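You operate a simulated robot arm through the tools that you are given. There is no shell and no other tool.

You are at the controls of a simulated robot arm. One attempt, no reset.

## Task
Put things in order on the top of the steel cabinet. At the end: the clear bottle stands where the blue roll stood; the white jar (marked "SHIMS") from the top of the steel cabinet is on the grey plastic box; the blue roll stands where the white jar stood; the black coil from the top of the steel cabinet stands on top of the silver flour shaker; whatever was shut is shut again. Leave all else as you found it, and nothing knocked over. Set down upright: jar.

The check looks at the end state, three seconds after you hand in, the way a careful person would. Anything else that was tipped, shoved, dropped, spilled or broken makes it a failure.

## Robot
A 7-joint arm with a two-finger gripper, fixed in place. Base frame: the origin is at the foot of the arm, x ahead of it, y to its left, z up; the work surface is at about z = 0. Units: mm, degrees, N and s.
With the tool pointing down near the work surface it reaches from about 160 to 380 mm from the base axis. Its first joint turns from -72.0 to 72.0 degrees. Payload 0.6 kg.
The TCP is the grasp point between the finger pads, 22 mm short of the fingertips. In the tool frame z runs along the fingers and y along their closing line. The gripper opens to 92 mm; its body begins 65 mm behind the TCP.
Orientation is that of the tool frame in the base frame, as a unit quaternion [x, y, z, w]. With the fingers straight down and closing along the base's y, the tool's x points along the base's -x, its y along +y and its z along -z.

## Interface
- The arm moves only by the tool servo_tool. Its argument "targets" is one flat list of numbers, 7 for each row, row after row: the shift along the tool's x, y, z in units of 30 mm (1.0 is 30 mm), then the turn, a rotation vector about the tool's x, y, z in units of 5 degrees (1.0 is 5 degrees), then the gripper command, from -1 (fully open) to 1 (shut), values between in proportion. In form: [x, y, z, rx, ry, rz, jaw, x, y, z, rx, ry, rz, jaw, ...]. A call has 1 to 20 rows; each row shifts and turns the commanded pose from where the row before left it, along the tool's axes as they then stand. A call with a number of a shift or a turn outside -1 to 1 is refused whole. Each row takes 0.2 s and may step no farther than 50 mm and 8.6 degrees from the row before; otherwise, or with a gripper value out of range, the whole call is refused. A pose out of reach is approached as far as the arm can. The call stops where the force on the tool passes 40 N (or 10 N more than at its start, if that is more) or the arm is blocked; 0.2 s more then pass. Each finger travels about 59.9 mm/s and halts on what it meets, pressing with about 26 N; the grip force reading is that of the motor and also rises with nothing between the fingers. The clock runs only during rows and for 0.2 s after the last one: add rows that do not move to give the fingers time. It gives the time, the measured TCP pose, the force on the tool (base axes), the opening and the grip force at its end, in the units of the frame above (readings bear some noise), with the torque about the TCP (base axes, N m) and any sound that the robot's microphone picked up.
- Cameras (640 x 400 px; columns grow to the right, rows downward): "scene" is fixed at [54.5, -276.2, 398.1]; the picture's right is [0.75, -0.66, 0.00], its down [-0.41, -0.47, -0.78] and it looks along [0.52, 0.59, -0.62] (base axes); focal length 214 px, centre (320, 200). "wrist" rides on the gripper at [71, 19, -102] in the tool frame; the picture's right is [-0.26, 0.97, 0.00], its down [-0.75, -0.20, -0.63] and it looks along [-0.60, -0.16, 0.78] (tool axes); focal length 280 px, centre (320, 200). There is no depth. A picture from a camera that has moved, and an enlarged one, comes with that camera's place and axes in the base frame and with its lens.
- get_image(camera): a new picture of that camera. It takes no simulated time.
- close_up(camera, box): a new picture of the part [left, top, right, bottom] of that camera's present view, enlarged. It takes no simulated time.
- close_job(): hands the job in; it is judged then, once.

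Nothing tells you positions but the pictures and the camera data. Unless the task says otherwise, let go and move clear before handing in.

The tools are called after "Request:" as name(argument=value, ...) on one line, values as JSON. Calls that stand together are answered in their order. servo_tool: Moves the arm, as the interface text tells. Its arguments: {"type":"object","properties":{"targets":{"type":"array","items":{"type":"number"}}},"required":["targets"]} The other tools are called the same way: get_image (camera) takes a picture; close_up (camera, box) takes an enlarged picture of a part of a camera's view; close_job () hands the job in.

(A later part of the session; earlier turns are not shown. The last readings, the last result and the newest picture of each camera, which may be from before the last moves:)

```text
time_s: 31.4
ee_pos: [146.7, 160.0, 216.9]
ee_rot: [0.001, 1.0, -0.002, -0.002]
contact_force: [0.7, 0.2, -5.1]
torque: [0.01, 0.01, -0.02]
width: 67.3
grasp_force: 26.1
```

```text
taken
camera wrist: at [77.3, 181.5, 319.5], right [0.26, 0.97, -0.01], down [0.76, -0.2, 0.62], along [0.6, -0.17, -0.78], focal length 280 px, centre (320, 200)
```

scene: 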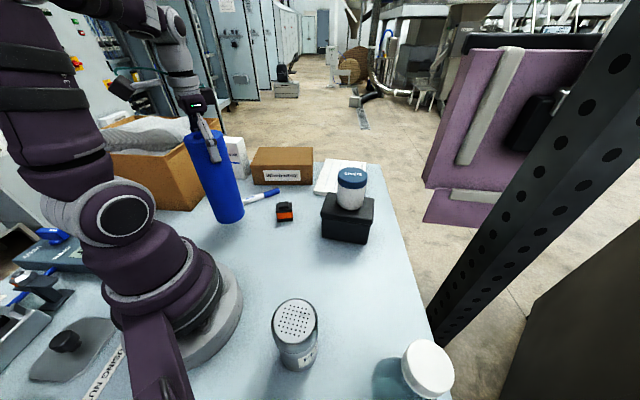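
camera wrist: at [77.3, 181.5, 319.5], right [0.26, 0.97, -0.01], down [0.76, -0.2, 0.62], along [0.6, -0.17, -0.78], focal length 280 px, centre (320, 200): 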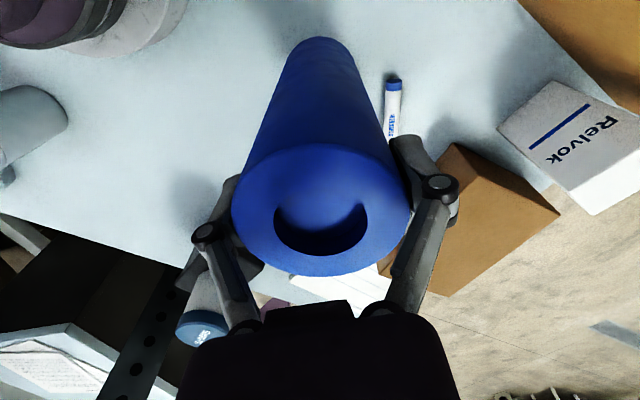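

The roll is above the target spot. I'll lower it most of the way, then feel for contact.

Request:
servo_tool(targets=[-0.03, 0.02, 0.4, 0, 0, 0, 1, 0, 0, 0.5, 0, 0, 0, 1, 0, 0, 0.3, 0, 0, 0, 1, 0, 0, 0, 0, 0, 0, 1])

Request:
servo_tool(targets=[0, 0, 0.08, 0, 0, 0, 1, 0, 0, 0, 0, 0, 0, 1])

```text
time_s: 32.4
ee_pos: [150.5, 160.7, 180.8]
ee_rot: [0.0, 1.0, -0.002, -0.002]
contact_force: [-0.2, 0.2, -5.3]
torque: [-0.01, -0.04, -0.02]
width: 67.3
grasp_force: 26.7
```

```text
time_s: 33.0
ee_pos: [147.7, 162.5, 178.2]
ee_rot: [-0.001, 1.0, -0.002, -0.001]
contact_force: [-0.9, -0.6, -6.2]
torque: [0.01, -0.04, 0.03]
width: 67.5
grasp_force: 25.4
```

No contact yet at z≈178. I'll keep going in small steps.

Request:
servo_tool(targets=[0, 0, 0.06, 0, 0, 0, 1, 0, 0, 0, 0, 0, 0, 1])

Request:
servo_tool(targets=[0, 0, 0.03, 0, 0, 0, 1, 0, 0, 0, 0, 0, 0, 1])

```text
time_s: 33.6
ee_pos: [148.4, 161.3, 176.3]
ee_rot: [0.0, 1.0, -0.002, -0.001]
contact_force: [0.2, -0.3, -5.3]
torque: [0.02, -0.01, 0.04]
width: 67.2
grasp_force: 25.5
```

```text
time_s: 34.2
ee_pos: [148.4, 161.5, 176.5]
ee_rot: [0.001, 1.0, -0.001, -0.002]
contact_force: [0.4, 0.2, -5.1]
torque: [0.03, 0.02, 0.01]
width: 67.5
grasp_force: 25.8
```

Request:
servo_tool(targets=[0, 0, 0.03, 0, 0, 0, 1, 0, 0, 0, 0, 0, 0, 1])

Request:
servo_tool(targets=[0, 0, 0.03, 0, 0, 0, 1, 0, 0, 0, 0, 0, 0, 1])

```text
time_s: 34.8
ee_pos: [149.1, 162.0, 174.8]
ee_rot: [0.0, 1.0, -0.002, -0.001]
contact_force: [-1.7, -2.7, 18.9]
torque: [-0.09, -0.04, -0.05]
width: 67.4
grasp_force: 26.4
```

```text
time_s: 35.4
ee_pos: [148.9, 161.3, 174.6]
ee_rot: [0.0, 1.0, -0.002, -0.002]
contact_force: [-0.1, -3.3, 17.9]
torque: [-0.05, -0.11, -0.09]
width: 67.7
grasp_force: 25.7
```

The roll is on the surface. I'll ease off the preload, release and rise clear.

Request:
servo_tool(targets=[0, 0, -0.025, 0, 0, 0, 1, 0, 0, 0, 0, 0, 0, 1])

Request:
close_up(camera="scene", box=[150, 100, 290, 240])

```text
time_s: 36.0
ee_pos: [149.5, 161.5, 175.1]
ee_rot: [-0.001, 1.0, -0.003, -0.003]
contact_force: [0.4, -1.0, -5.7]
torque: [-0.02, -0.01, -0.02]
width: 67.4
grasp_force: 26.1
```

```text
2.86 times, centred on (220, 170) of scene
camera zoom: at [54.5, -276.2, 398.1], right [0.75, -0.66, 0.0], down [-0.41, -0.47, -0.78], along [0.52, 0.59, -0.62], focal length 613 px, centre (606, 286)
```

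zoom: 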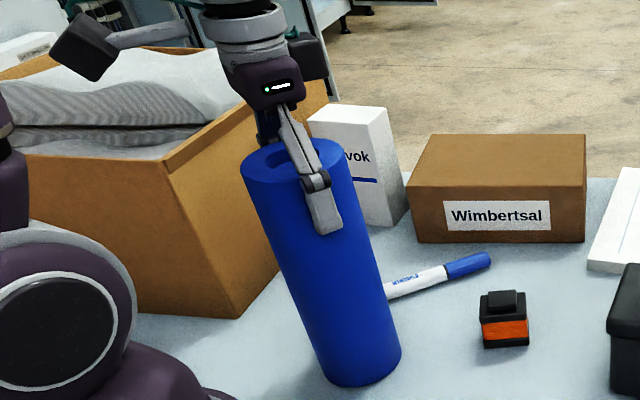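

Request:
servo_tool(targets=[0, 0, 0.012, 0, 0, 0, 1, 0, 0, 0, 0, 0, 0, -0.5, 0, 0, 0, 0, 0, 0, -0.6, 0, 0, 0, 0, 0, 0, -0.8, 0, 0, 0, 0, 0, 0, -1, 0, 0, 0, 0, 0, 0, -1, 0, 0, -0.3, 0, 0, 0, -1, 0, 0, -0.7, 0, 0, 0, -1, 0, 0, -0.8, 0, 0, 0, -1, 0, 0, -0.8, 0, 0, 0, -1, 0, 0, -0.4, 0, 0, 0, -1, 0, 0, 0, 0, 0, 0, -1])

Request:
get_image(camera="wrist")

Request:
get_image(camera="scene")

```text
time_s: 38.6
ee_pos: [148.2, 163.6, 265.9]
ee_rot: [0.001, 1.0, -0.002, -0.001]
contact_force: [0.2, 0.0, -0.8]
torque: [-0.02, 0.02, -0.01]
width: 91.8
grasp_force: 0.1
```

```text
taken
camera wrist: at [78.1, 182.4, 369.0], right [0.26, 0.97, 0.0], down [0.76, -0.2, 0.62], along [0.6, -0.17, -0.78], focal length 280 px, centre (320, 200)
```

wrist: 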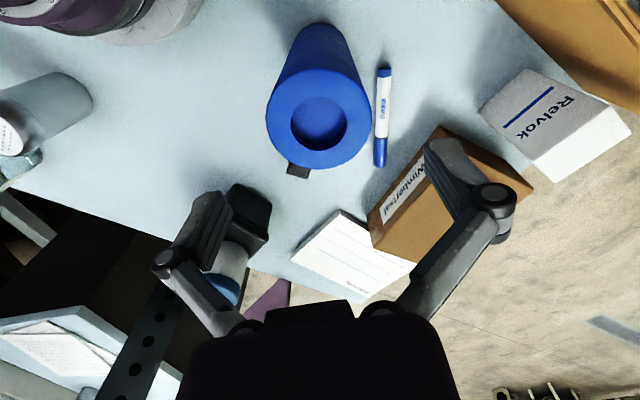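

```text
taken
```

scene: 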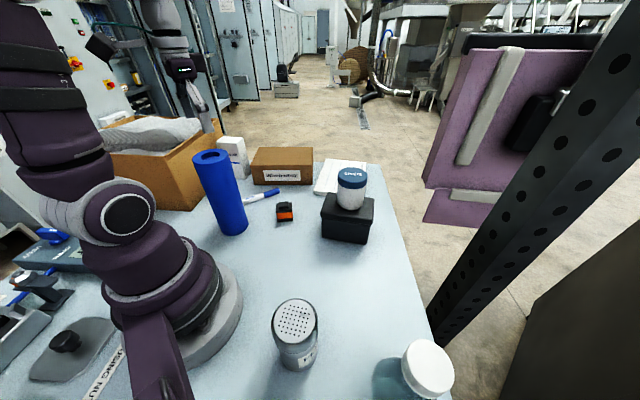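

The roll now stands where the jar was. Next I swing high over to the bottle side for measuring views.

Request:
servo_tool(targets=[-0.6, -0.7, -0.2, 0, 0, 0, -1, -0.6, -1, -0.2, 0, 0, 0, -1, -0.5, -1, 0, 0, 0, 0, -1, 0, -1, 0, 0, 0, 0, -1, 0, -1, 0, 0, 0, 0, -1, 0, -1, 0, 0, 0, 0, -1, 0, -1, 0, 0, 0, 0, -1, 0, -1, 0, 0, 0, 0, -1, 0, -1, 0, 0, 0, 0, -1, 0, -1, 0, 0, 0, 0, -1, 0, -1, 0, 0, 0, 0, -1, 0, -1, 0, 0, 0, 0, -1, 0.3, -1, 0, 0, 0, 0, -1, 0, -0.8, 0, 0, 0, 0, -1, 0, 0, 0, 0, 0, 0, -1])

Request:
get_image(camera="wrist")

Request:
get_image(camera="scene")

```text
time_s: 41.8
ee_pos: [191.1, -242.3, 277.1]
ee_rot: [0.001, 1.0, -0.001, -0.002]
contact_force: [0.4, 0.7, 0.7]
torque: [0.0, -0.05, 0.02]
width: 91.8
grasp_force: 0.1
```

```text
taken
camera wrist: at [120.4, -221.7, 380.1], right [0.26, 0.97, 0.0], down [0.76, -0.2, 0.62], along [0.6, -0.17, -0.78], focal length 280 px, centre (320, 200)
```

wrist: 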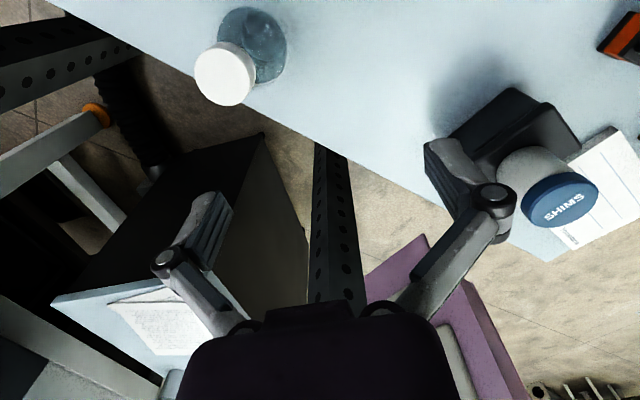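

```text
taken
```

scene: 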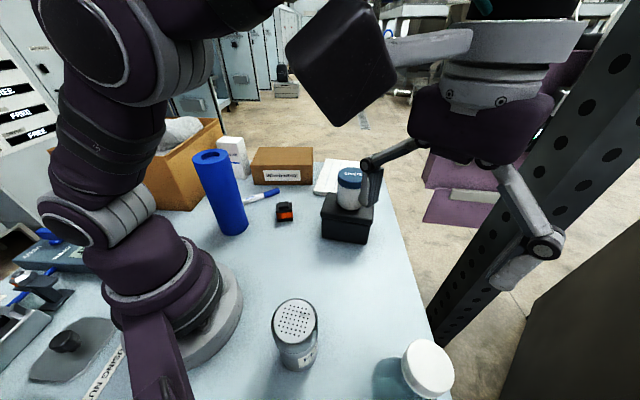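

Request:
close_up(camera="wrist", box=[180, 0, 300, 110])

Request:
close_up(camera="scene", box=[330, 395, 490, 400])

```text
3.64 times, centred on (240, 55) of wrist
camera zoom: at [120.4, -221.7, 380.1], right [0.26, 0.97, 0.0], down [0.76, -0.2, 0.62], along [0.6, -0.17, -0.78], focal length 1020 px, centre (611, 727)
```

zoom: 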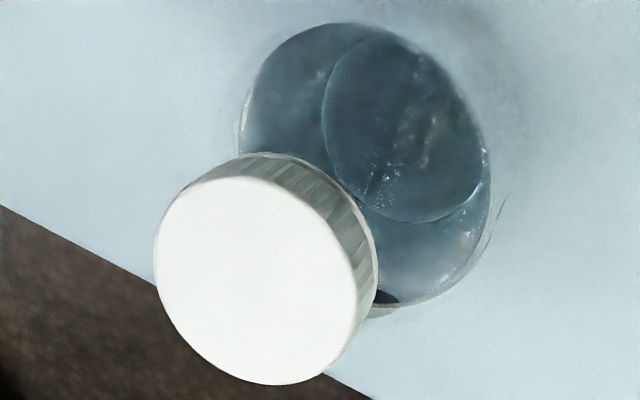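

```text
4.00 times, centred on (410, 398) of scene
camera zoom: at [54.5, -276.2, 398.1], right [0.75, -0.66, 0.0], down [-0.41, -0.47, -0.78], along [0.52, 0.59, -0.62], focal length 858 px, centre (-40, -590)
```

zoom: 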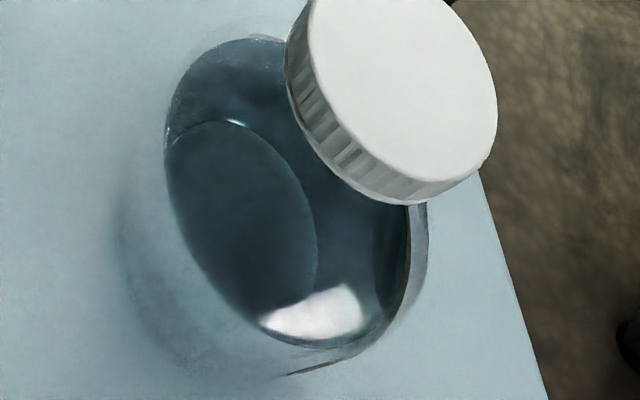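

The cap top triangulates to about (154,-296,190) with a cap diameter of about 37 mm and a body of about 70 mm. I'll turn the tool about 60° to face radially outward for a side view of the neck and shoulder.

Request:
servo_tool(targets=[0, 0, 0, 0, 0, 1, -1, 0, 0, 0, 0, 0, 1, -1, 0, 0, 0, 0, 0, 1, -1, 0, 0, 0, 0, 0, 1, -1, 0, 0, 0, 0, 0, 1, -1, 0, 0, 0, 0, 0, 1, -1, 0, 0, 0, 0, 0, 1, -1, 0, 0, 0, 0, 0, 1, -1, 0, 0, 0, 0, 0, 1, -1, 0, 0, 0, 0, 0, 1, -1, 0, 0, 0, 0, 0, 1, -1, 0, 0, 0, 0, 0, 1, -1, 0, 0, 0, 0, 0, 0, -1])

Request:
get_image(camera="wrist")

```text
time_s: 44.6
ee_pos: [192.6, -243.6, 278.1]
ee_rot: [0.499, 0.866, -0.003, 0.0]
contact_force: [-0.2, -0.8, -0.4]
torque: [-0.01, -0.03, -0.03]
width: 91.8
grasp_force: 0.1
```

```text
taken
camera wrist: at [173.2, -171.2, 379.9], right [0.97, 0.26, 0.0], down [0.2, -0.75, 0.63], along [0.16, -0.61, -0.78], focal length 280 px, centre (320, 200)
```

wrist: 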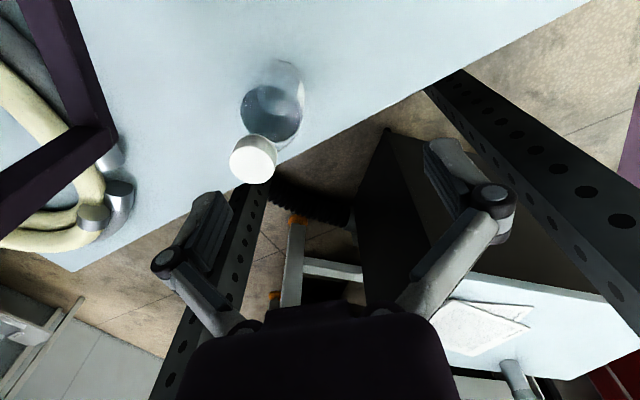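

The outward-facing view works. I'll step inward and tilt the tool 30° so the camera sees the bottle more from the side.

Request:
servo_tool(targets=[0.6, -0.4, 0, 0, 0, 0, -1, 0.6, -0.4, 0.5, 0, 0, 0, -1, 0.6, -0.4, 0.5, 0, 0, 0, -1, 0, 0, 0.5, 0, -0.5, 0, -1, 0, 0, 0, 0, -1, 0, -1, 0, 0, 0, 0, -1, 0, -1, 0, 0, 0, 0, -1, 0, -1, 0, 0, 0, 0, -1, 0, -1, 0, 0, 0, 0, -1, 0, -1, 0, 0, 0, 0, -0.5, 0, -1, 0, 0, 0, 0, 0, 0, -1])

Request:
get_image(camera="wrist")

Request:
get_image(camera="scene")

```text
time_s: 47.0
ee_pos: [133.4, -213.2, 233.2]
ee_rot: [0.482, 0.837, -0.132, 0.223]
contact_force: [-0.4, -0.4, -0.4]
torque: [-0.01, 0.0, 0.01]
width: 92.0
grasp_force: 0.1
```

```text
taken
camera wrist: at [93.5, -105.9, 286.5], right [0.95, 0.29, 0.13], down [0.0, -0.39, 0.92], along [0.31, -0.87, -0.37], focal length 280 px, centre (320, 200)
```

wrist: 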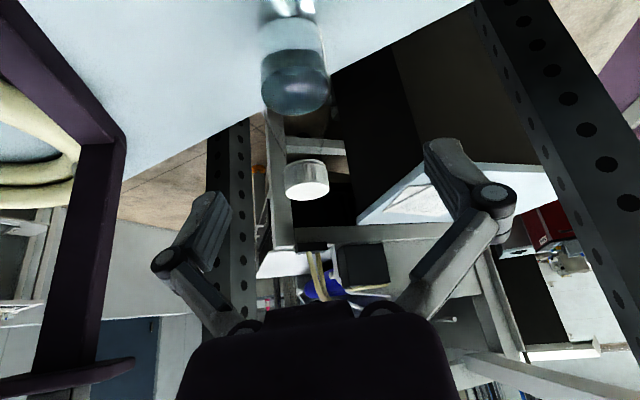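

```text
taken
```

scene: 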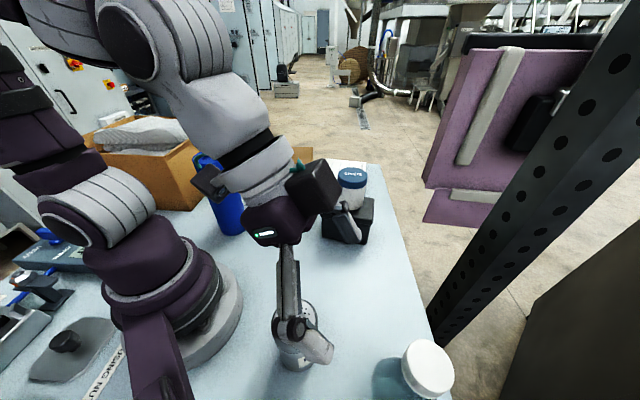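

Request:
close_up(camera="wrist", box=[230, 0, 370, 210])

Request:
close_up(camera="wrist", box=[230, 0, 370, 20])

```text
1.90 times, centred on (300, 105) of wrist
camera zoom: at [93.5, -105.9, 286.5], right [0.95, 0.29, 0.13], down [0.0, -0.39, 0.92], along [0.31, -0.87, -0.37], focal length 534 px, centre (358, 381)
```

zoom: 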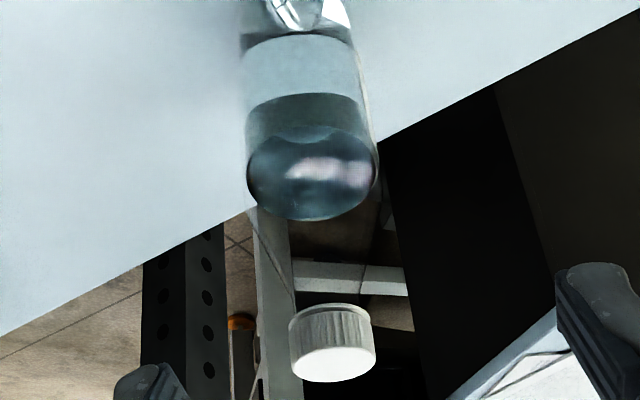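

```text
4.57 times, centred on (300, 10) of wrist
camera zoom: at [93.5, -105.9, 286.5], right [0.95, 0.29, 0.13], down [0.0, -0.39, 0.92], along [0.31, -0.87, -0.37], focal length 1282 px, centre (411, 1069)
```

zoom: 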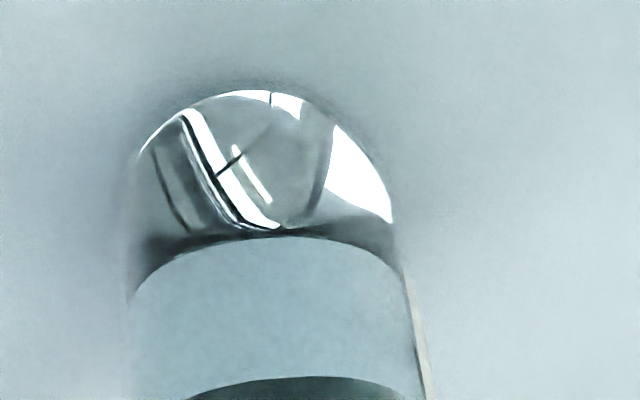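

The liquid level is near z 100 and the cap spans about z 170–190. The shoulder glass between them is nearly invisible, so I'll zoom in on that gap.

Request:
close_up(camera="wrist", box=[250, 95, 350, 160])

Request:
close_up(camera="wrist", box=[240, 0, 360, 75])

Request:
close_up(camera="scene", box=[360, 340, 470, 400])

```text
6.15 times, centred on (300, 128) of wrist
camera zoom: at [93.5, -105.9, 286.5], right [0.95, 0.29, 0.13], down [0.0, -0.39, 0.92], along [0.31, -0.87, -0.37], focal length 1726 px, centre (443, 646)
```

zoom: 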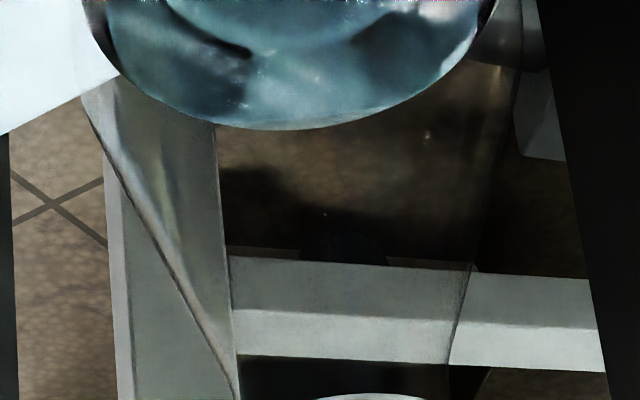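

```text
5.33 times, centred on (300, 38) of wrist
camera zoom: at [93.5, -105.9, 286.5], right [0.95, 0.29, 0.13], down [0.0, -0.39, 0.92], along [0.31, -0.87, -0.37], focal length 1495 px, centre (427, 1067)
```

zoom: 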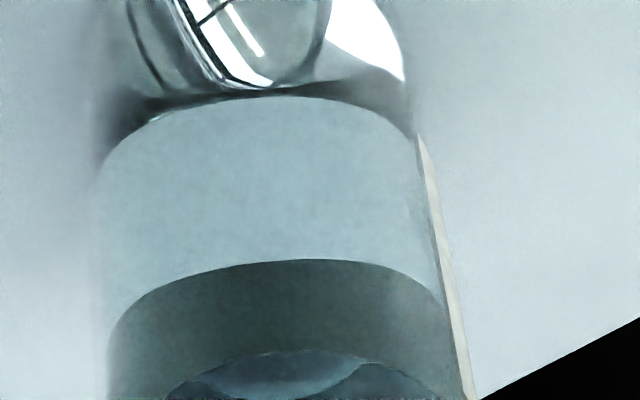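

```text
5.82 times, centred on (415, 370) of scene
camera zoom: at [54.5, -276.2, 398.1], right [0.75, -0.66, 0.0], down [-0.41, -0.47, -0.78], along [0.52, 0.59, -0.62], focal length 1248 px, centre (-233, -789)
```

zoom: 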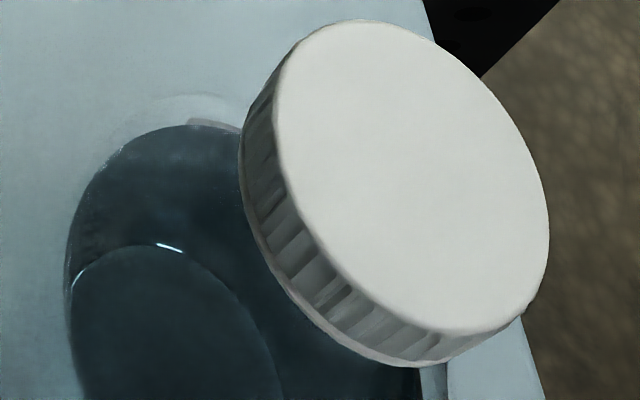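

The glass outline shows a cone that narrows to the neck from about z 112 up to the cap. So the practical hold is the cap itself, with the grasp point around z 182 so the tips stay above the cone. I'll level the tool and move above the bottle.

Request:
servo_tool(targets=[0, 0, 0, 0, 0.5, 0, -1, 0, 0, 0, 0, 1, 0, -1, 0, 0, 0, 0, 1, 0, -1, 0, 0, 0, 0, 1, 0, -1, 0, 0, 0, 0, 1, 0, -1, 0, 0, 0, 0, 1, 0, -1, 0, 0, 0, 0, 0.5, 0, -1, -0.7, -0.2, 0, 0, 0, 0, -1, -0.7, -0.2, 0, 0, 0, 0, -1, -0.7, -0.2, 0, 0, 0, 0, -1, -0.62, -0.187, 0, 0, 0, 0, -1, 0, 0, 0, 0, 0, 0, -1])

Request:
get_image(camera="wrist")

Request:
get_image(camera="scene")

```text
time_s: 49.6
ee_pos: [153.4, -297.6, 234.4]
ee_rot: [0.5, 0.866, -0.002, -0.001]
contact_force: [-0.6, 0.7, -0.1]
torque: [0.04, 0.03, 0.03]
width: 91.8
grasp_force: 0.1
```

```text
taken
camera wrist: at [134.4, -225.2, 336.6], right [0.97, 0.26, 0.0], down [0.2, -0.75, 0.63], along [0.16, -0.61, -0.78], focal length 280 px, centre (320, 200)
```

wrist: 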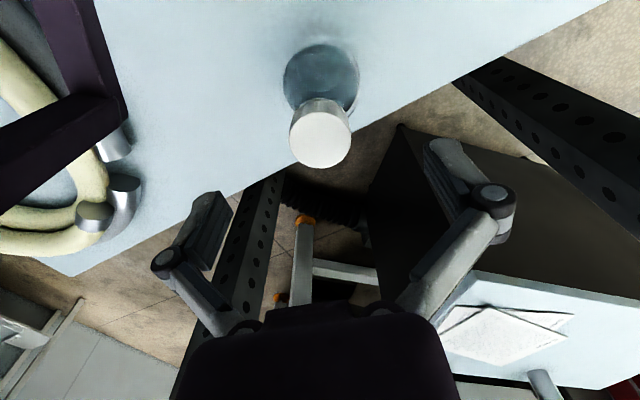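

```text
taken
```

scene: 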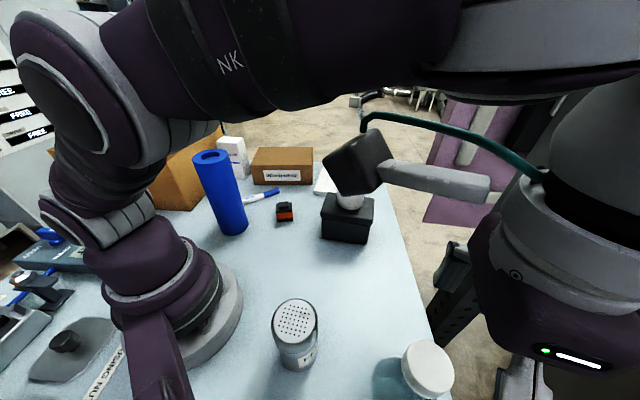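

The cap is directly under the tool axis. I'll descend to z≈182 and check before closing.

Request:
servo_tool(targets=[0, 0, 0.5, 0, 0, 0, -1, 0, 0, 0.7, 0, 0, 0, -1, 0, 0, 0.4, 0, 0, 0, -1, 0, 0, 0.14, 0, 0, 0, -1, 0, 0, 0, 0, 0, 0, -1])

Request:
get_image(camera="wrist")

Request:
get_image(camera="scene")

```text
time_s: 50.8
ee_pos: [153.5, -296.6, 181.4]
ee_rot: [0.5, 0.866, -0.002, -0.001]
contact_force: [0.2, 0.2, 0.4]
torque: [0.01, 0.03, -0.02]
width: 91.9
grasp_force: 0.1
```

```text
taken
camera wrist: at [134.1, -225.4, 283.1], right [0.97, 0.26, 0.0], down [0.2, -0.75, 0.63], along [0.16, -0.61, -0.78], focal length 280 px, centre (320, 200)
```

wrist: 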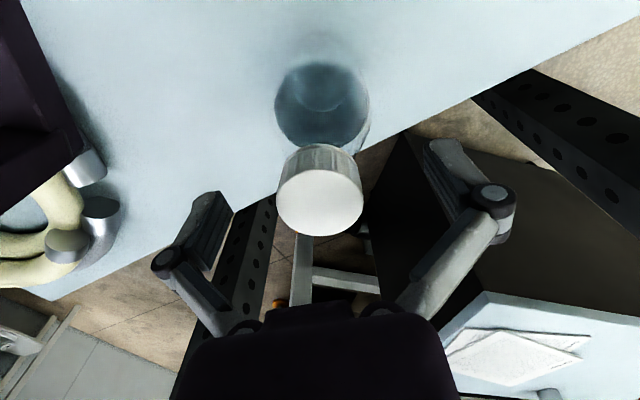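

```text
taken
```

scene: 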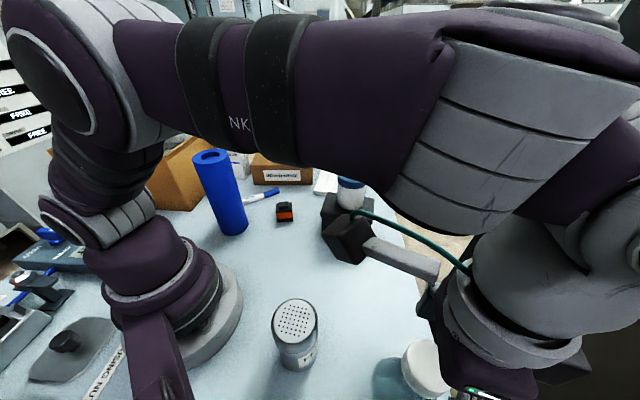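

The cap is centred between the fingers, with its top at about z 193. I'll raise 2 mm and close on the cap.

Request:
servo_tool(targets=[0, 0, -0.06, 0, 0, 0, -0.5, 0, 0, 0, 0, 0, 0, 0, 0, 0, 0, 0, 0, 0, 0, 0, 0, 0, 0, 0, 0, 1, 0, 0, 0, 0, 0, 0, 1, 0, 0, 0, 0, 0, 0, 1, 0, 0, 0, 0, 0, 0, 1])

Request:
get_image(camera="wrist")

```text
time_s: 52.4
ee_pos: [153.2, -296.7, 182.2]
ee_rot: [0.499, 0.867, -0.002, 0.0]
contact_force: [2.5, 1.3, 5.4]
torque: [0.27, -0.23, -0.04]
width: 31.7
grasp_force: 26.0
```

```text
taken
camera wrist: at [134.2, -224.9, 285.0], right [0.97, 0.26, 0.0], down [0.2, -0.75, 0.63], along [0.16, -0.61, -0.78], focal length 280 px, centre (320, 200)
```

wrist: 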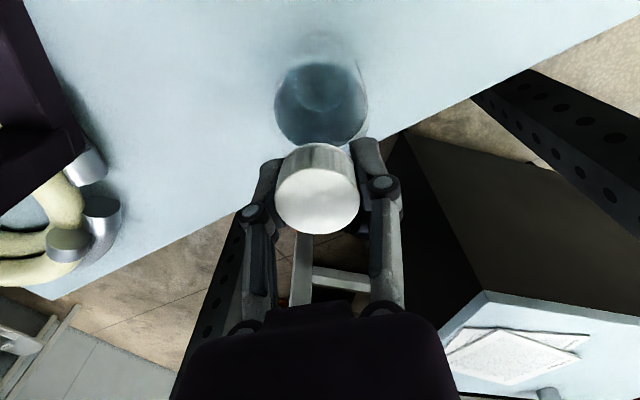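

The cap is gripped at 31.7 mm with only small side forces. I'll lift a few millimetres and check the bottle comes up with its cap.

Request:
servo_tool(targets=[0, 0, -0.1, 0, 0, 0, 1, 0, 0, -0.2, 0, 0, 0, 1, 0, 0, 0, 0, 0, 0, 1, 0, 0, 0, 0, 0, 0, 1])

Request:
get_image(camera="wrist")

Request:
close_up(camera="wrist", box=[220, 20, 420, 240])

Request:
close_up(camera="scene", box=[330, 395, 490, 400])

```text
time_s: 53.4
ee_pos: [153.0, -296.3, 192.0]
ee_rot: [0.5, 0.866, -0.003, 0.0]
contact_force: [-0.3, 0.1, -3.6]
torque: [-0.03, -0.01, 0.03]
width: 32.0
grasp_force: 25.8
```

```text
taken
camera wrist: at [134.9, -224.6, 294.6], right [0.97, 0.26, 0.0], down [0.2, -0.75, 0.63], along [0.16, -0.61, -0.78], focal length 280 px, centre (320, 200)
```

wrist: 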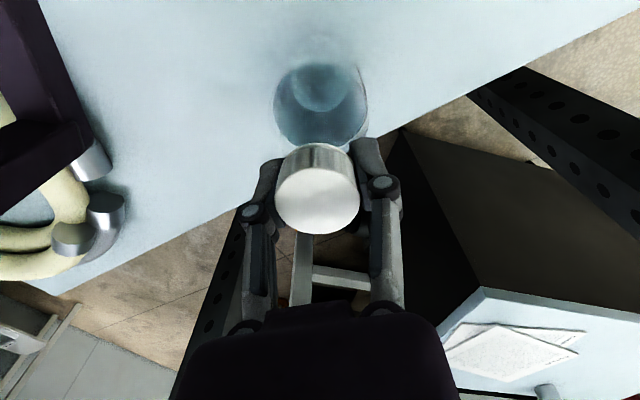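

```text
1.82 times, centred on (320, 130) of wrist
camera zoom: at [134.9, -224.6, 294.6], right [0.97, 0.26, 0.0], down [0.2, -0.75, 0.63], along [0.16, -0.61, -0.78], focal length 510 px, centre (320, 327)
```

zoom: 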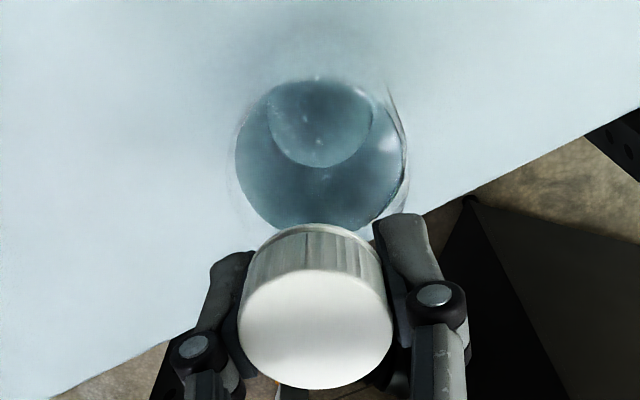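

```text
4.00 times, centred on (410, 398) of scene
camera zoom: at [54.5, -276.2, 398.1], right [0.75, -0.66, 0.0], down [-0.41, -0.47, -0.78], along [0.52, 0.59, -0.62], focal length 858 px, centre (-40, -590)
```

zoom: 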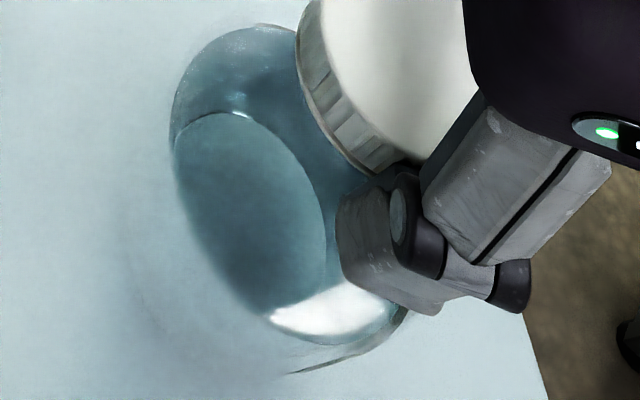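

The bottle lifts as one piece at about 0.36 kg, cap included. I'll raise it slightly more and carry it gently to the roll's old spot at (250.8,-193).

Request:
servo_tool(targets=[0, 0, -0.2, 0, 0, 0, 1, 0, 0, -0.15, 0, 0, 0, 1, 0.06, 0.2, 0, 0, 0, 0, 1, 0.13, 0.45, 0, 0, 0, 0, 1, 0.16, 0.54, 0, 0, 0, 0, 1, 0.16, 0.54, 0, 0, 0, 0, 1, 0.16, 0.54, 0, 0, 0, 0, 1, 0.16, 0.54, 0, 0, 0, 0, 1, 0.16, 0.54, 0, 0, 0, 0, 1, 0.16, 0.54, 0, 0, 0, 0, 1, 0.13, 0.45, 0, 0, 0, 0, 1, 0.06, 0.2, 0, 0, 0, 0, 1, 0, 0, 0, 0, 0, 0, 1, 0, 0, 0, 0, 0, 0, 1])

Request:
get_image(camera="wrist")

Request:
get_image(camera="scene")

```text
time_s: 56.4
ee_pos: [252.5, -193.2, 201.6]
ee_rot: [0.5, 0.866, -0.003, 0.0]
contact_force: [-0.2, -0.4, -4.3]
torque: [0.0, -0.02, 0.03]
width: 31.7
grasp_force: 25.8
```

```text
taken
camera wrist: at [233.1, -120.9, 304.4], right [0.97, 0.26, 0.0], down [0.2, -0.75, 0.63], along [0.16, -0.61, -0.78], focal length 280 px, centre (320, 200)
```

wrist: 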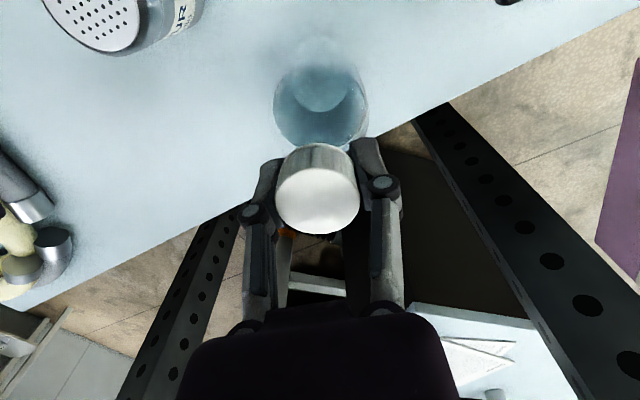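

```text
taken
```

scene: 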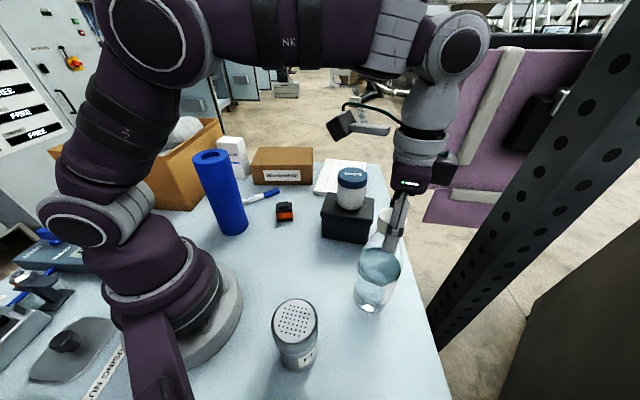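

The bottle hangs upright over the roll's old spot. I'll lower it, then feel for contact.

Request:
servo_tool(targets=[0, 0, 0.2, 0, 0, 0, 1, 0, 0, 0.2, 0, 0, 0, 1, 0, 0, 0.1, 0, 0, 0, 1, 0, 0, 0, 0, 0, 0, 1])

Request:
servo_tool(targets=[0, 0, 0.05, 0, 0, 0, 1, 0, 0, 0, 0, 0, 0, 1])

Request:
servo_tool(targets=[0, 0, 0.03, 0, 0, 0, 1, 0, 0, 0, 0, 0, 0, 1])

```text
time_s: 57.4
ee_pos: [251.8, -194.2, 186.4]
ee_rot: [0.5, 0.866, -0.002, 0.0]
contact_force: [0.3, -0.6, -5.3]
torque: [-0.02, 0.01, -0.02]
width: 31.7
grasp_force: 26.3
```

```text
time_s: 58.0
ee_pos: [251.1, -193.1, 185.3]
ee_rot: [0.5, 0.866, -0.003, 0.0]
contact_force: [0.0, 0.7, -4.5]
torque: [-0.01, -0.05, 0.0]
width: 31.8
grasp_force: 25.7
```

```text
time_s: 58.6
ee_pos: [251.5, -192.9, 184.6]
ee_rot: [0.5, 0.866, -0.002, 0.0]
contact_force: [0.5, -0.2, -4.0]
torque: [0.0, 0.0, 0.03]
width: 31.8
grasp_force: 26.0
```

Request:
servo_tool(targets=[0, 0, 0.03, 0, 0, 0, 1, 0, 0, 0, 0, 0, 0, 1])

Request:
servo_tool(targets=[0, 0, 0.025, 0, 0, 0, 1, 0, 0, 0, 0, 0, 0, 1])

```text
time_s: 59.2
ee_pos: [251.3, -192.4, 184.1]
ee_rot: [0.5, 0.866, -0.003, 0.0]
contact_force: [0.0, -0.5, -4.7]
torque: [-0.01, -0.06, -0.01]
width: 31.8
grasp_force: 25.9
```

```text
time_s: 59.8
ee_pos: [251.2, -193.0, 181.5]
ee_rot: [0.499, 0.866, -0.003, -0.001]
contact_force: [-1.1, 0.3, 5.4]
torque: [0.17, 0.14, 0.04]
width: 31.8
grasp_force: 26.8
```

The bottle is standing with light pressure. I'll release and rise clear of the cap.

Request:
servo_tool(targets=[0, 0, -0.008, 0, 0, 0, 1, 0, 0, 0, 0, 0, 0, 0.25, 0, 0, 0, 0, 0, 0, 0.1, 0, 0, 0, 0, 0, 0, -0.3, 0, 0, 0, 0, 0, 0, -0.8, 0, 0, 0, 0, 0, 0, -0.8, 0, 0, -0.3, 0, 0, 0, -0.8, 0, 0, -0.6, 0, 0, 0, -0.8, 0, 0, -0.7, 0, 0, 0, -0.8, 0, 0, 0, 0, 0, 0, -0.8])

Request:
get_image(camera="wrist")

Request:
get_image(camera="scene")

```text
time_s: 62.0
ee_pos: [251.4, -194.3, 230.3]
ee_rot: [0.499, 0.866, -0.002, 0.0]
contact_force: [0.2, 0.8, -0.3]
torque: [0.0, -0.03, -0.02]
width: 82.7
grasp_force: 0.0
```

```text
taken
camera wrist: at [231.7, -122.1, 332.9], right [0.97, 0.26, 0.0], down [0.2, -0.75, 0.63], along [0.16, -0.61, -0.78], focal length 280 px, centre (320, 200)
```

wrist: 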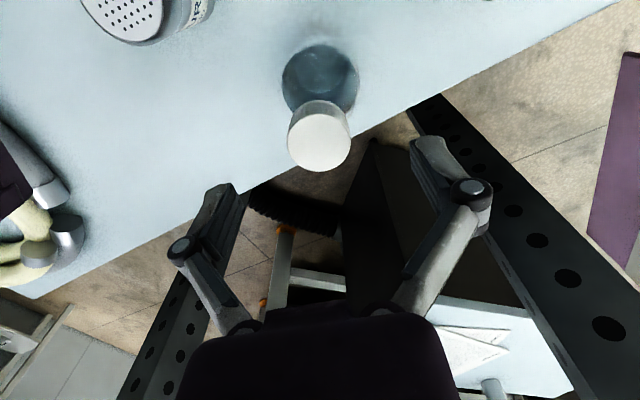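

```text
taken
```

scene: 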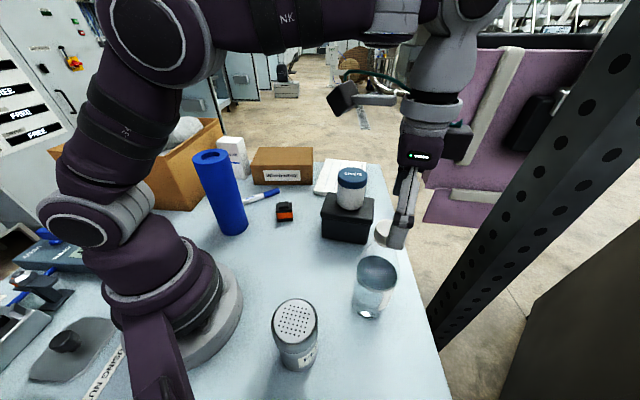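

The bottle stands at the roll's old place with its cap on. Before moving off I'll measure the shaker top from this viewpoint.

Request:
close_up(camera="wrist", box=[70, 0, 210, 10])

Request:
close_up(camera="scene", box=[250, 285, 350, 385])

Request:
close_up(camera="scene", box=[330, 200, 430, 330])

```text
4.57 times, centred on (140, 5) of wrist
camera zoom: at [231.7, -122.1, 332.9], right [0.97, 0.26, 0.0], down [0.2, -0.75, 0.63], along [0.16, -0.61, -0.78], focal length 1282 px, centre (1143, 1091)
```

zoom: 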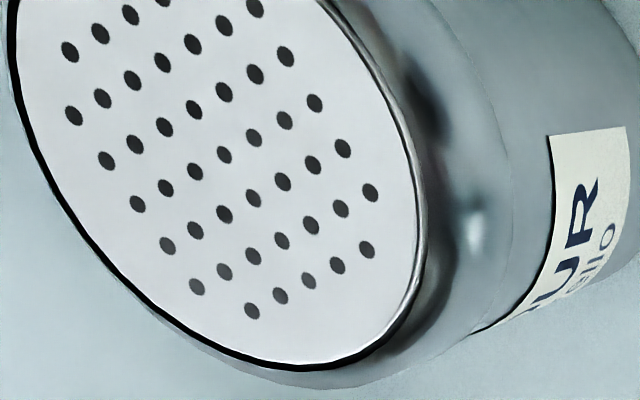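

```text
4.00 times, centred on (300, 335) of scene
camera zoom: at [54.5, -276.2, 398.1], right [0.75, -0.66, 0.0], down [-0.41, -0.47, -0.78], along [0.52, 0.59, -0.62], focal length 858 px, centre (400, -340)
```

zoom: 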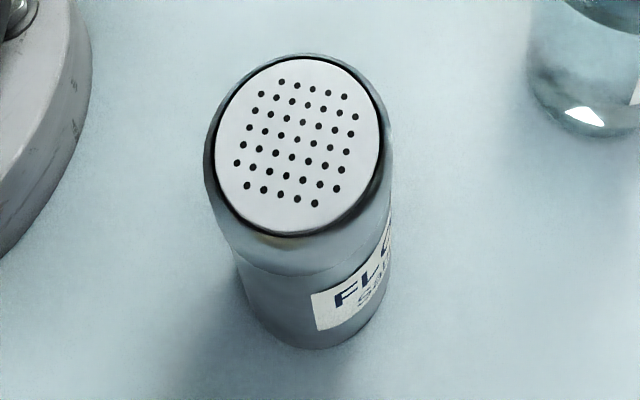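

```text
3.08 times, centred on (380, 265) of scene
camera zoom: at [54.5, -276.2, 398.1], right [0.75, -0.66, 0.0], down [-0.41, -0.47, -0.78], along [0.52, 0.59, -0.62], focal length 660 px, centre (135, 0)
```

zoom: 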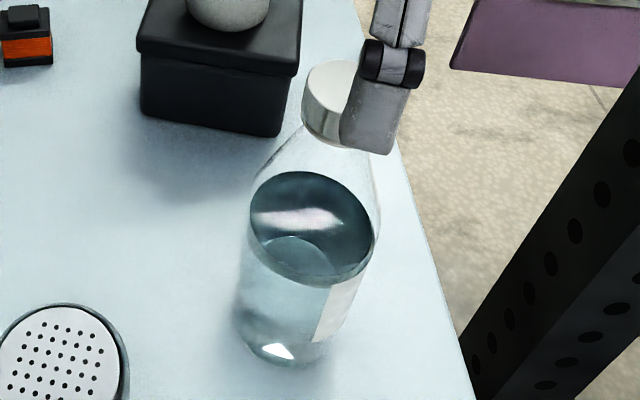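

The bottle looks right, with its cone and cap intact. Next is the coil: its faces lie at about -41°/+49°, so I'll back off inward and turn the tool toward +48.6° yaw, which keeps the camera away from the roll.

Request:
servo_tool(targets=[0.7, 0, -0.3, 0, 0, 0, -0.8, 1, 0, -0.3, 0, 0, 0, -0.8, 0.5, 0, 0, 0, 0, -0.5, -0.8, 0, 0, 0, 0, 0, -1, -0.8, 0, 0, 0, 0, 0, -1, -0.8, 0, 0, 0, 0, 0, -1, -0.8, 0, 0, 0, 0, 0, -1, -0.8, 0, 0, 0, 0, 0, -1, -0.8, 0, 0, 0, 0, 0, -1, -0.8, 0, 0, 0, 0, 0, -1, -0.8, 0, 0, 0, 0, 0, -1, -0.8, 0, 0, 0, 0, 0, -1, -0.8, 0, 0, 0, 0, 0, -1, -0.8, 0, 0, 0, 0, 0, -1, -0.8, 0, 0, 0, 0, 0, -0.5, -0.8, 0, 0, 0, 0, 0, 0, -0.8])

Request:
get_image(camera="scene")

Request:
close_up(camera="wrist", box=[0, 0, 640, 20])

```text
time_s: 65.4
ee_pos: [219.0, -135.9, 248.5]
ee_rot: [-0.001, 1.0, -0.002, -0.002]
contact_force: [-0.3, 0.2, 1.0]
torque: [0.0, 0.01, -0.01]
width: 82.8
grasp_force: 0.0
```

```text
taken
```

scene: 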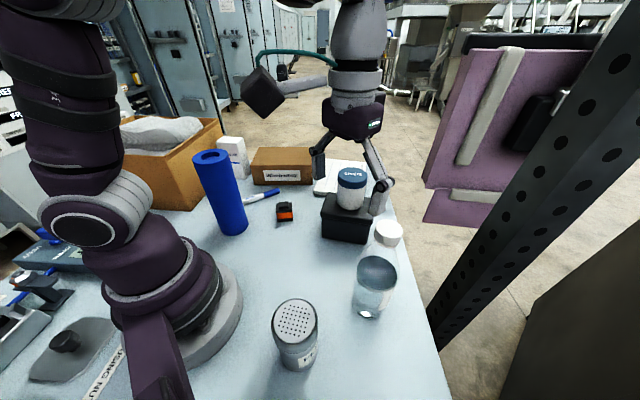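

```text
1.00 times, centred on (320, 10) of wrist (not enlarged: the box is as wide or as high as the picture)
camera zoom: at [147.6, -116.2, 351.3], right [0.26, 0.97, 0.0], down [0.76, -0.2, 0.62], along [0.6, -0.17, -0.78], focal length 280 px, centre (320, 390)
```

zoom: 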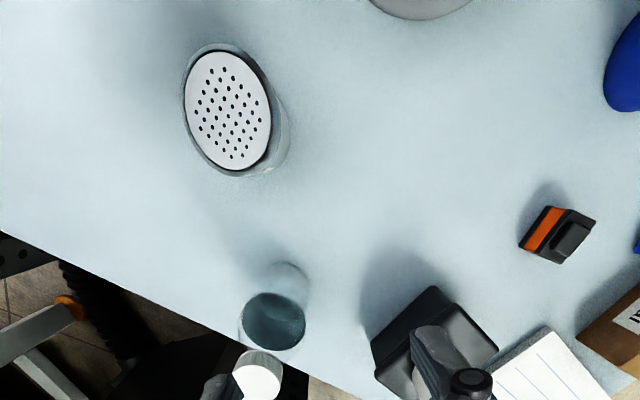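

Now at yaw 0 and clear of the bottle. I'll move over near the coil and finish turning to +48.6°.

Request:
servo_tool(targets=[0, 0.7, 0, 0, 0, 0, -0.8, 0, 1, 0, 0, 0, 0, -0.8, 0, 1, 0, 0, 0, 0, -0.8, 0, 1, 0, 0, 0, 0, -0.8, 0, 1, 0, 0, 0, 0, -0.8, -0.2, 1, 0.2, 0, 0, 0, -0.8, -0.2, 1, 0.4, 0, 0, 0, -0.8, -0.3, 1, 0.5, 0, 0, 0, -0.8, 0, 0, 0.5, 0, 0, -0.72, -0.8, 0, 0, 0, 0, 0, -1, -0.8, 0, 0, 0, 0, 0, -1, -0.8, 0, 0, 0, 0, 0, -1, -0.8, 0, 0, 0, 0, 0, -1, -0.8, 0, 0, 0, 0, 0, -1, -0.8, 0, 0, 0, 0, 0, -1, -0.8, 0, 0, 0, 0, 0, -1, -0.8, 0, 0, 0, 0, 0, -1, -0.8, 0, 0, 0, 0, 0, -1, -0.8, 0, 0, 0, 0, 0, 0, -0.8])

Request:
get_image(camera="wrist")

Request:
get_image(camera="scene")

```text
time_s: 69.4
ee_pos: [238.4, 94.0, 199.1]
ee_rot: [-0.413, 0.911, -0.001, -0.002]
contact_force: [-0.8, 1.0, 0.2]
torque: [-0.01, -0.01, 0.01]
width: 82.7
grasp_force: 0.0
```

```text
taken
camera wrist: at [177.9, 54.8, 302.2], right [-0.55, 0.83, 0.0], down [0.65, 0.43, 0.62], along [0.52, 0.34, -0.78], focal length 280 px, centre (320, 200)
```

wrist: 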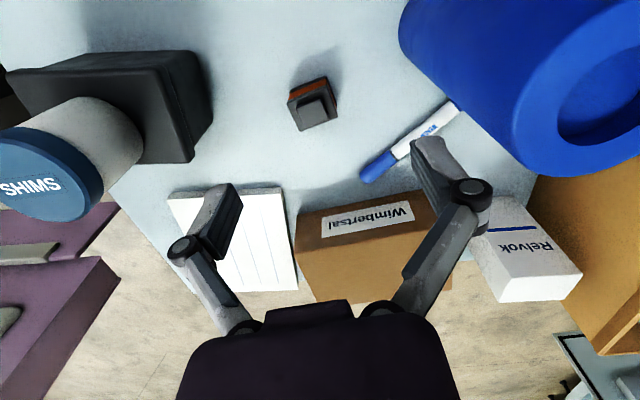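

```text
taken
```

scene: 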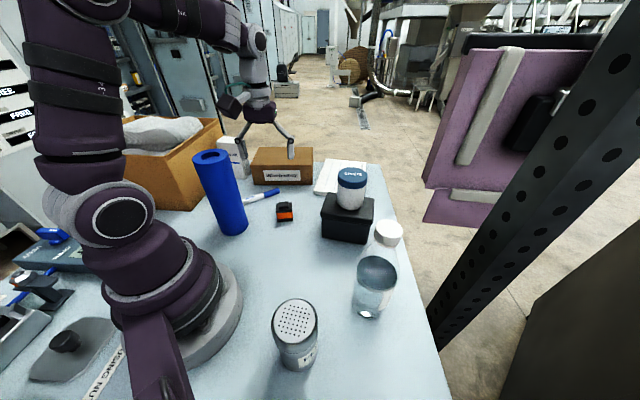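

Request:
close_up(camera="wrist", box=[270, 60, 360, 145])

Request:
close_up(camera="scene", box=[262, 190, 310, 230])

```text
4.71 times, centred on (315, 102) of wrist
camera zoom: at [177.9, 54.8, 302.2], right [-0.55, 0.83, 0.0], down [0.65, 0.43, 0.62], along [0.52, 0.34, -0.78], focal length 1320 px, centre (344, 659)
```

zoom: 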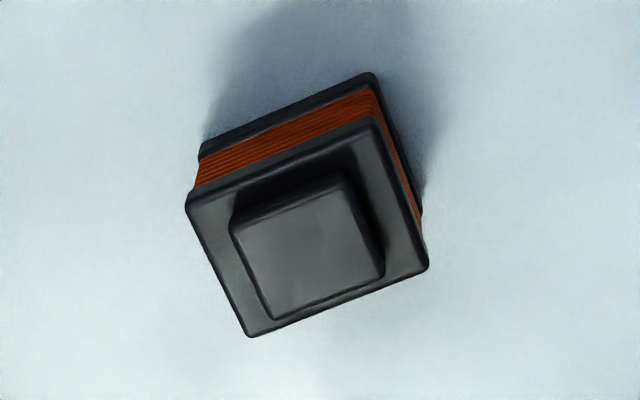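

```text
10.00 times, centred on (286, 210) of scene
camera zoom: at [54.5, -276.2, 398.1], right [0.75, -0.66, 0.0], down [-0.41, -0.47, -0.78], along [0.52, 0.59, -0.62], focal length 2145 px, centre (660, 100)
```

zoom: 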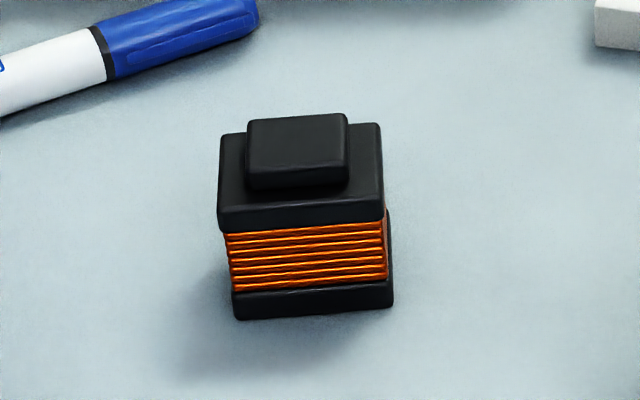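

The coil measures about 41 × 31.5 mm and 45 mm high, centred at about (266,105) with its long axis at -34.5°. I'll align the jaws to its long axis at yaw 55.5° and come down to z≈90 to check.

Request:
servo_tool(targets=[0, 0, 0, 0, 0, -0.67, -0.6, 0, 0, 0, 0, 0, -0.67, -0.6, -0.414, -0.27, 0.3, 0, 0, 0, -0.6, -0.414, -0.27, 0.6, 0, 0, 0, -0.6, 0, 0, 0.8, 0, 0, 0, -0.6, 0, 0, 0.8, 0, 0, 0, -0.6, 0, 0, 0.8, 0, 0, 0, -0.6, 0, 0, 0.34, 0, 0, 0, -0.6, 0, 0, 0, 0, 0, 0, -0.6])

Request:
get_image(camera="wrist")

Request:
close_up(camera="wrist", box=[240, 90, 400, 190])

Request:
get_image(camera="scene")

```text
time_s: 71.4
ee_pos: [266.7, 103.9, 91.2]
ee_rot: [-0.465, 0.885, 0.0, -0.003]
contact_force: [1.1, 0.0, -0.1]
torque: [0.02, 0.03, 0.01]
width: 73.4
grasp_force: 0.0
```

```text
taken
camera wrist: at [209.8, 58.2, 195.2], right [-0.64, 0.76, 0.0], down [0.6, 0.51, 0.62], along [0.47, 0.4, -0.78], focal length 280 px, centre (320, 200)
```

wrist: 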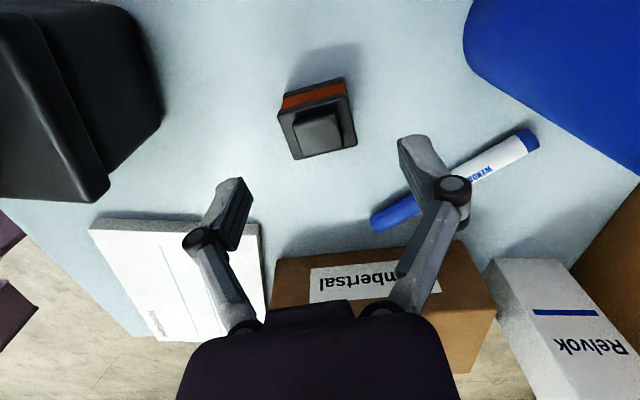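

```text
4.00 times, centred on (320, 140) of wrist
camera zoom: at [209.8, 58.2, 195.2], right [-0.64, 0.76, 0.0], down [0.6, 0.51, 0.62], along [0.47, 0.4, -0.78], focal length 1122 px, centre (320, 440)
```

zoom: 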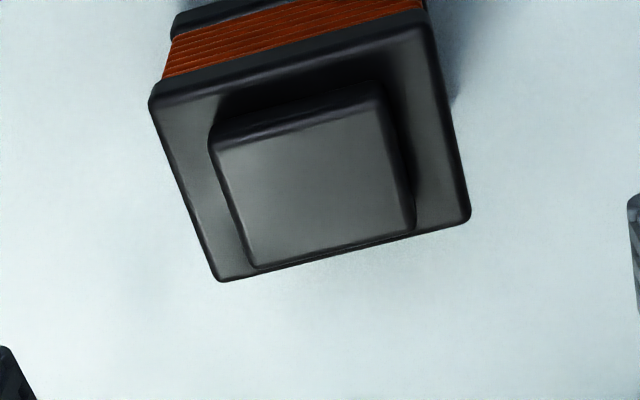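

```text
taken
```

scene: 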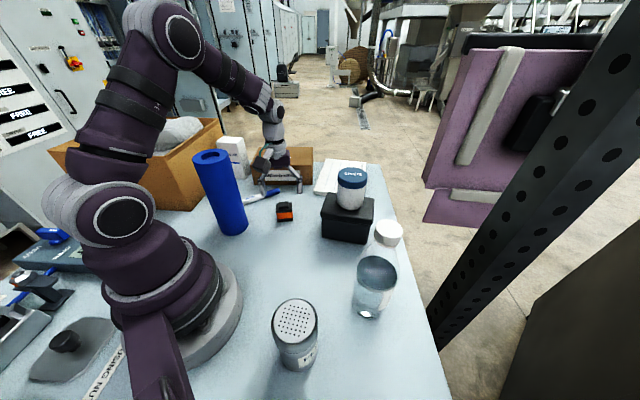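

The coil is aligned within about 1 mm and 1.5°. I'll descend to z≈27 and close along its long axis.

Request:
servo_tool(targets=[0.03, -0.015, 0.7, 0, 0, 0, -0.6, 0, 0, 0.7, 0, 0, 0, -0.6, 0, 0, 0.5, 0, 0, 0, -0.6, 0, 0, 0.24, 0, 0, 0, -0.6, 0, 0, 0, 0, 0, 0, -0.6, 0, 0, 0, 0, 0, 0, 0, 0, 0, 0, 0, 0, 0, 1, 0, 0, 0, 0, 0, 0, 1, 0, 0, 0, 0, 0, 0, 1])

Request:
get_image(camera="wrist")

Request:
close_up(camera="scene", box=[240, 160, 340, 240])

```text
time_s: 73.4
ee_pos: [266.6, 103.7, 27.3]
ee_rot: [-0.464, 0.886, 0.0, -0.003]
contact_force: [-0.5, 0.6, -0.3]
torque: [0.01, -0.01, 0.01]
width: 41.5
grasp_force: 25.6
```

```text
taken
camera wrist: at [209.6, 57.5, 129.6], right [-0.64, 0.76, 0.0], down [0.6, 0.51, 0.62], along [0.47, 0.4, -0.78], focal length 280 px, centre (320, 200)
```

wrist: 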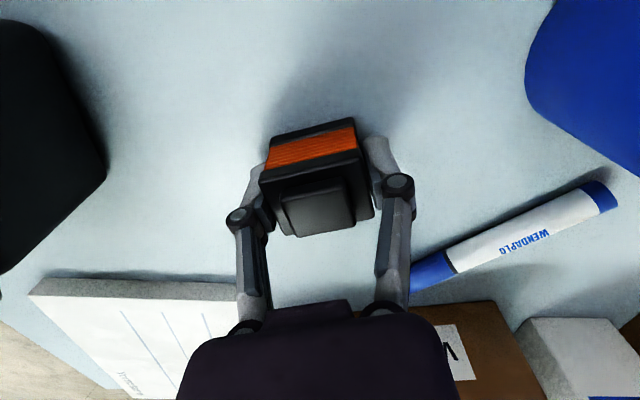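

```text
5.00 times, centred on (290, 200) of scene
camera zoom: at [54.5, -276.2, 398.1], right [0.75, -0.66, 0.0], down [-0.41, -0.47, -0.78], along [0.52, 0.59, -0.62], focal length 1072 px, centre (470, 200)
```

zoom: 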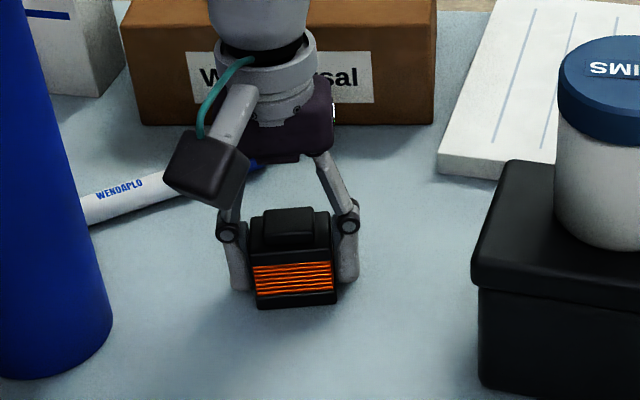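

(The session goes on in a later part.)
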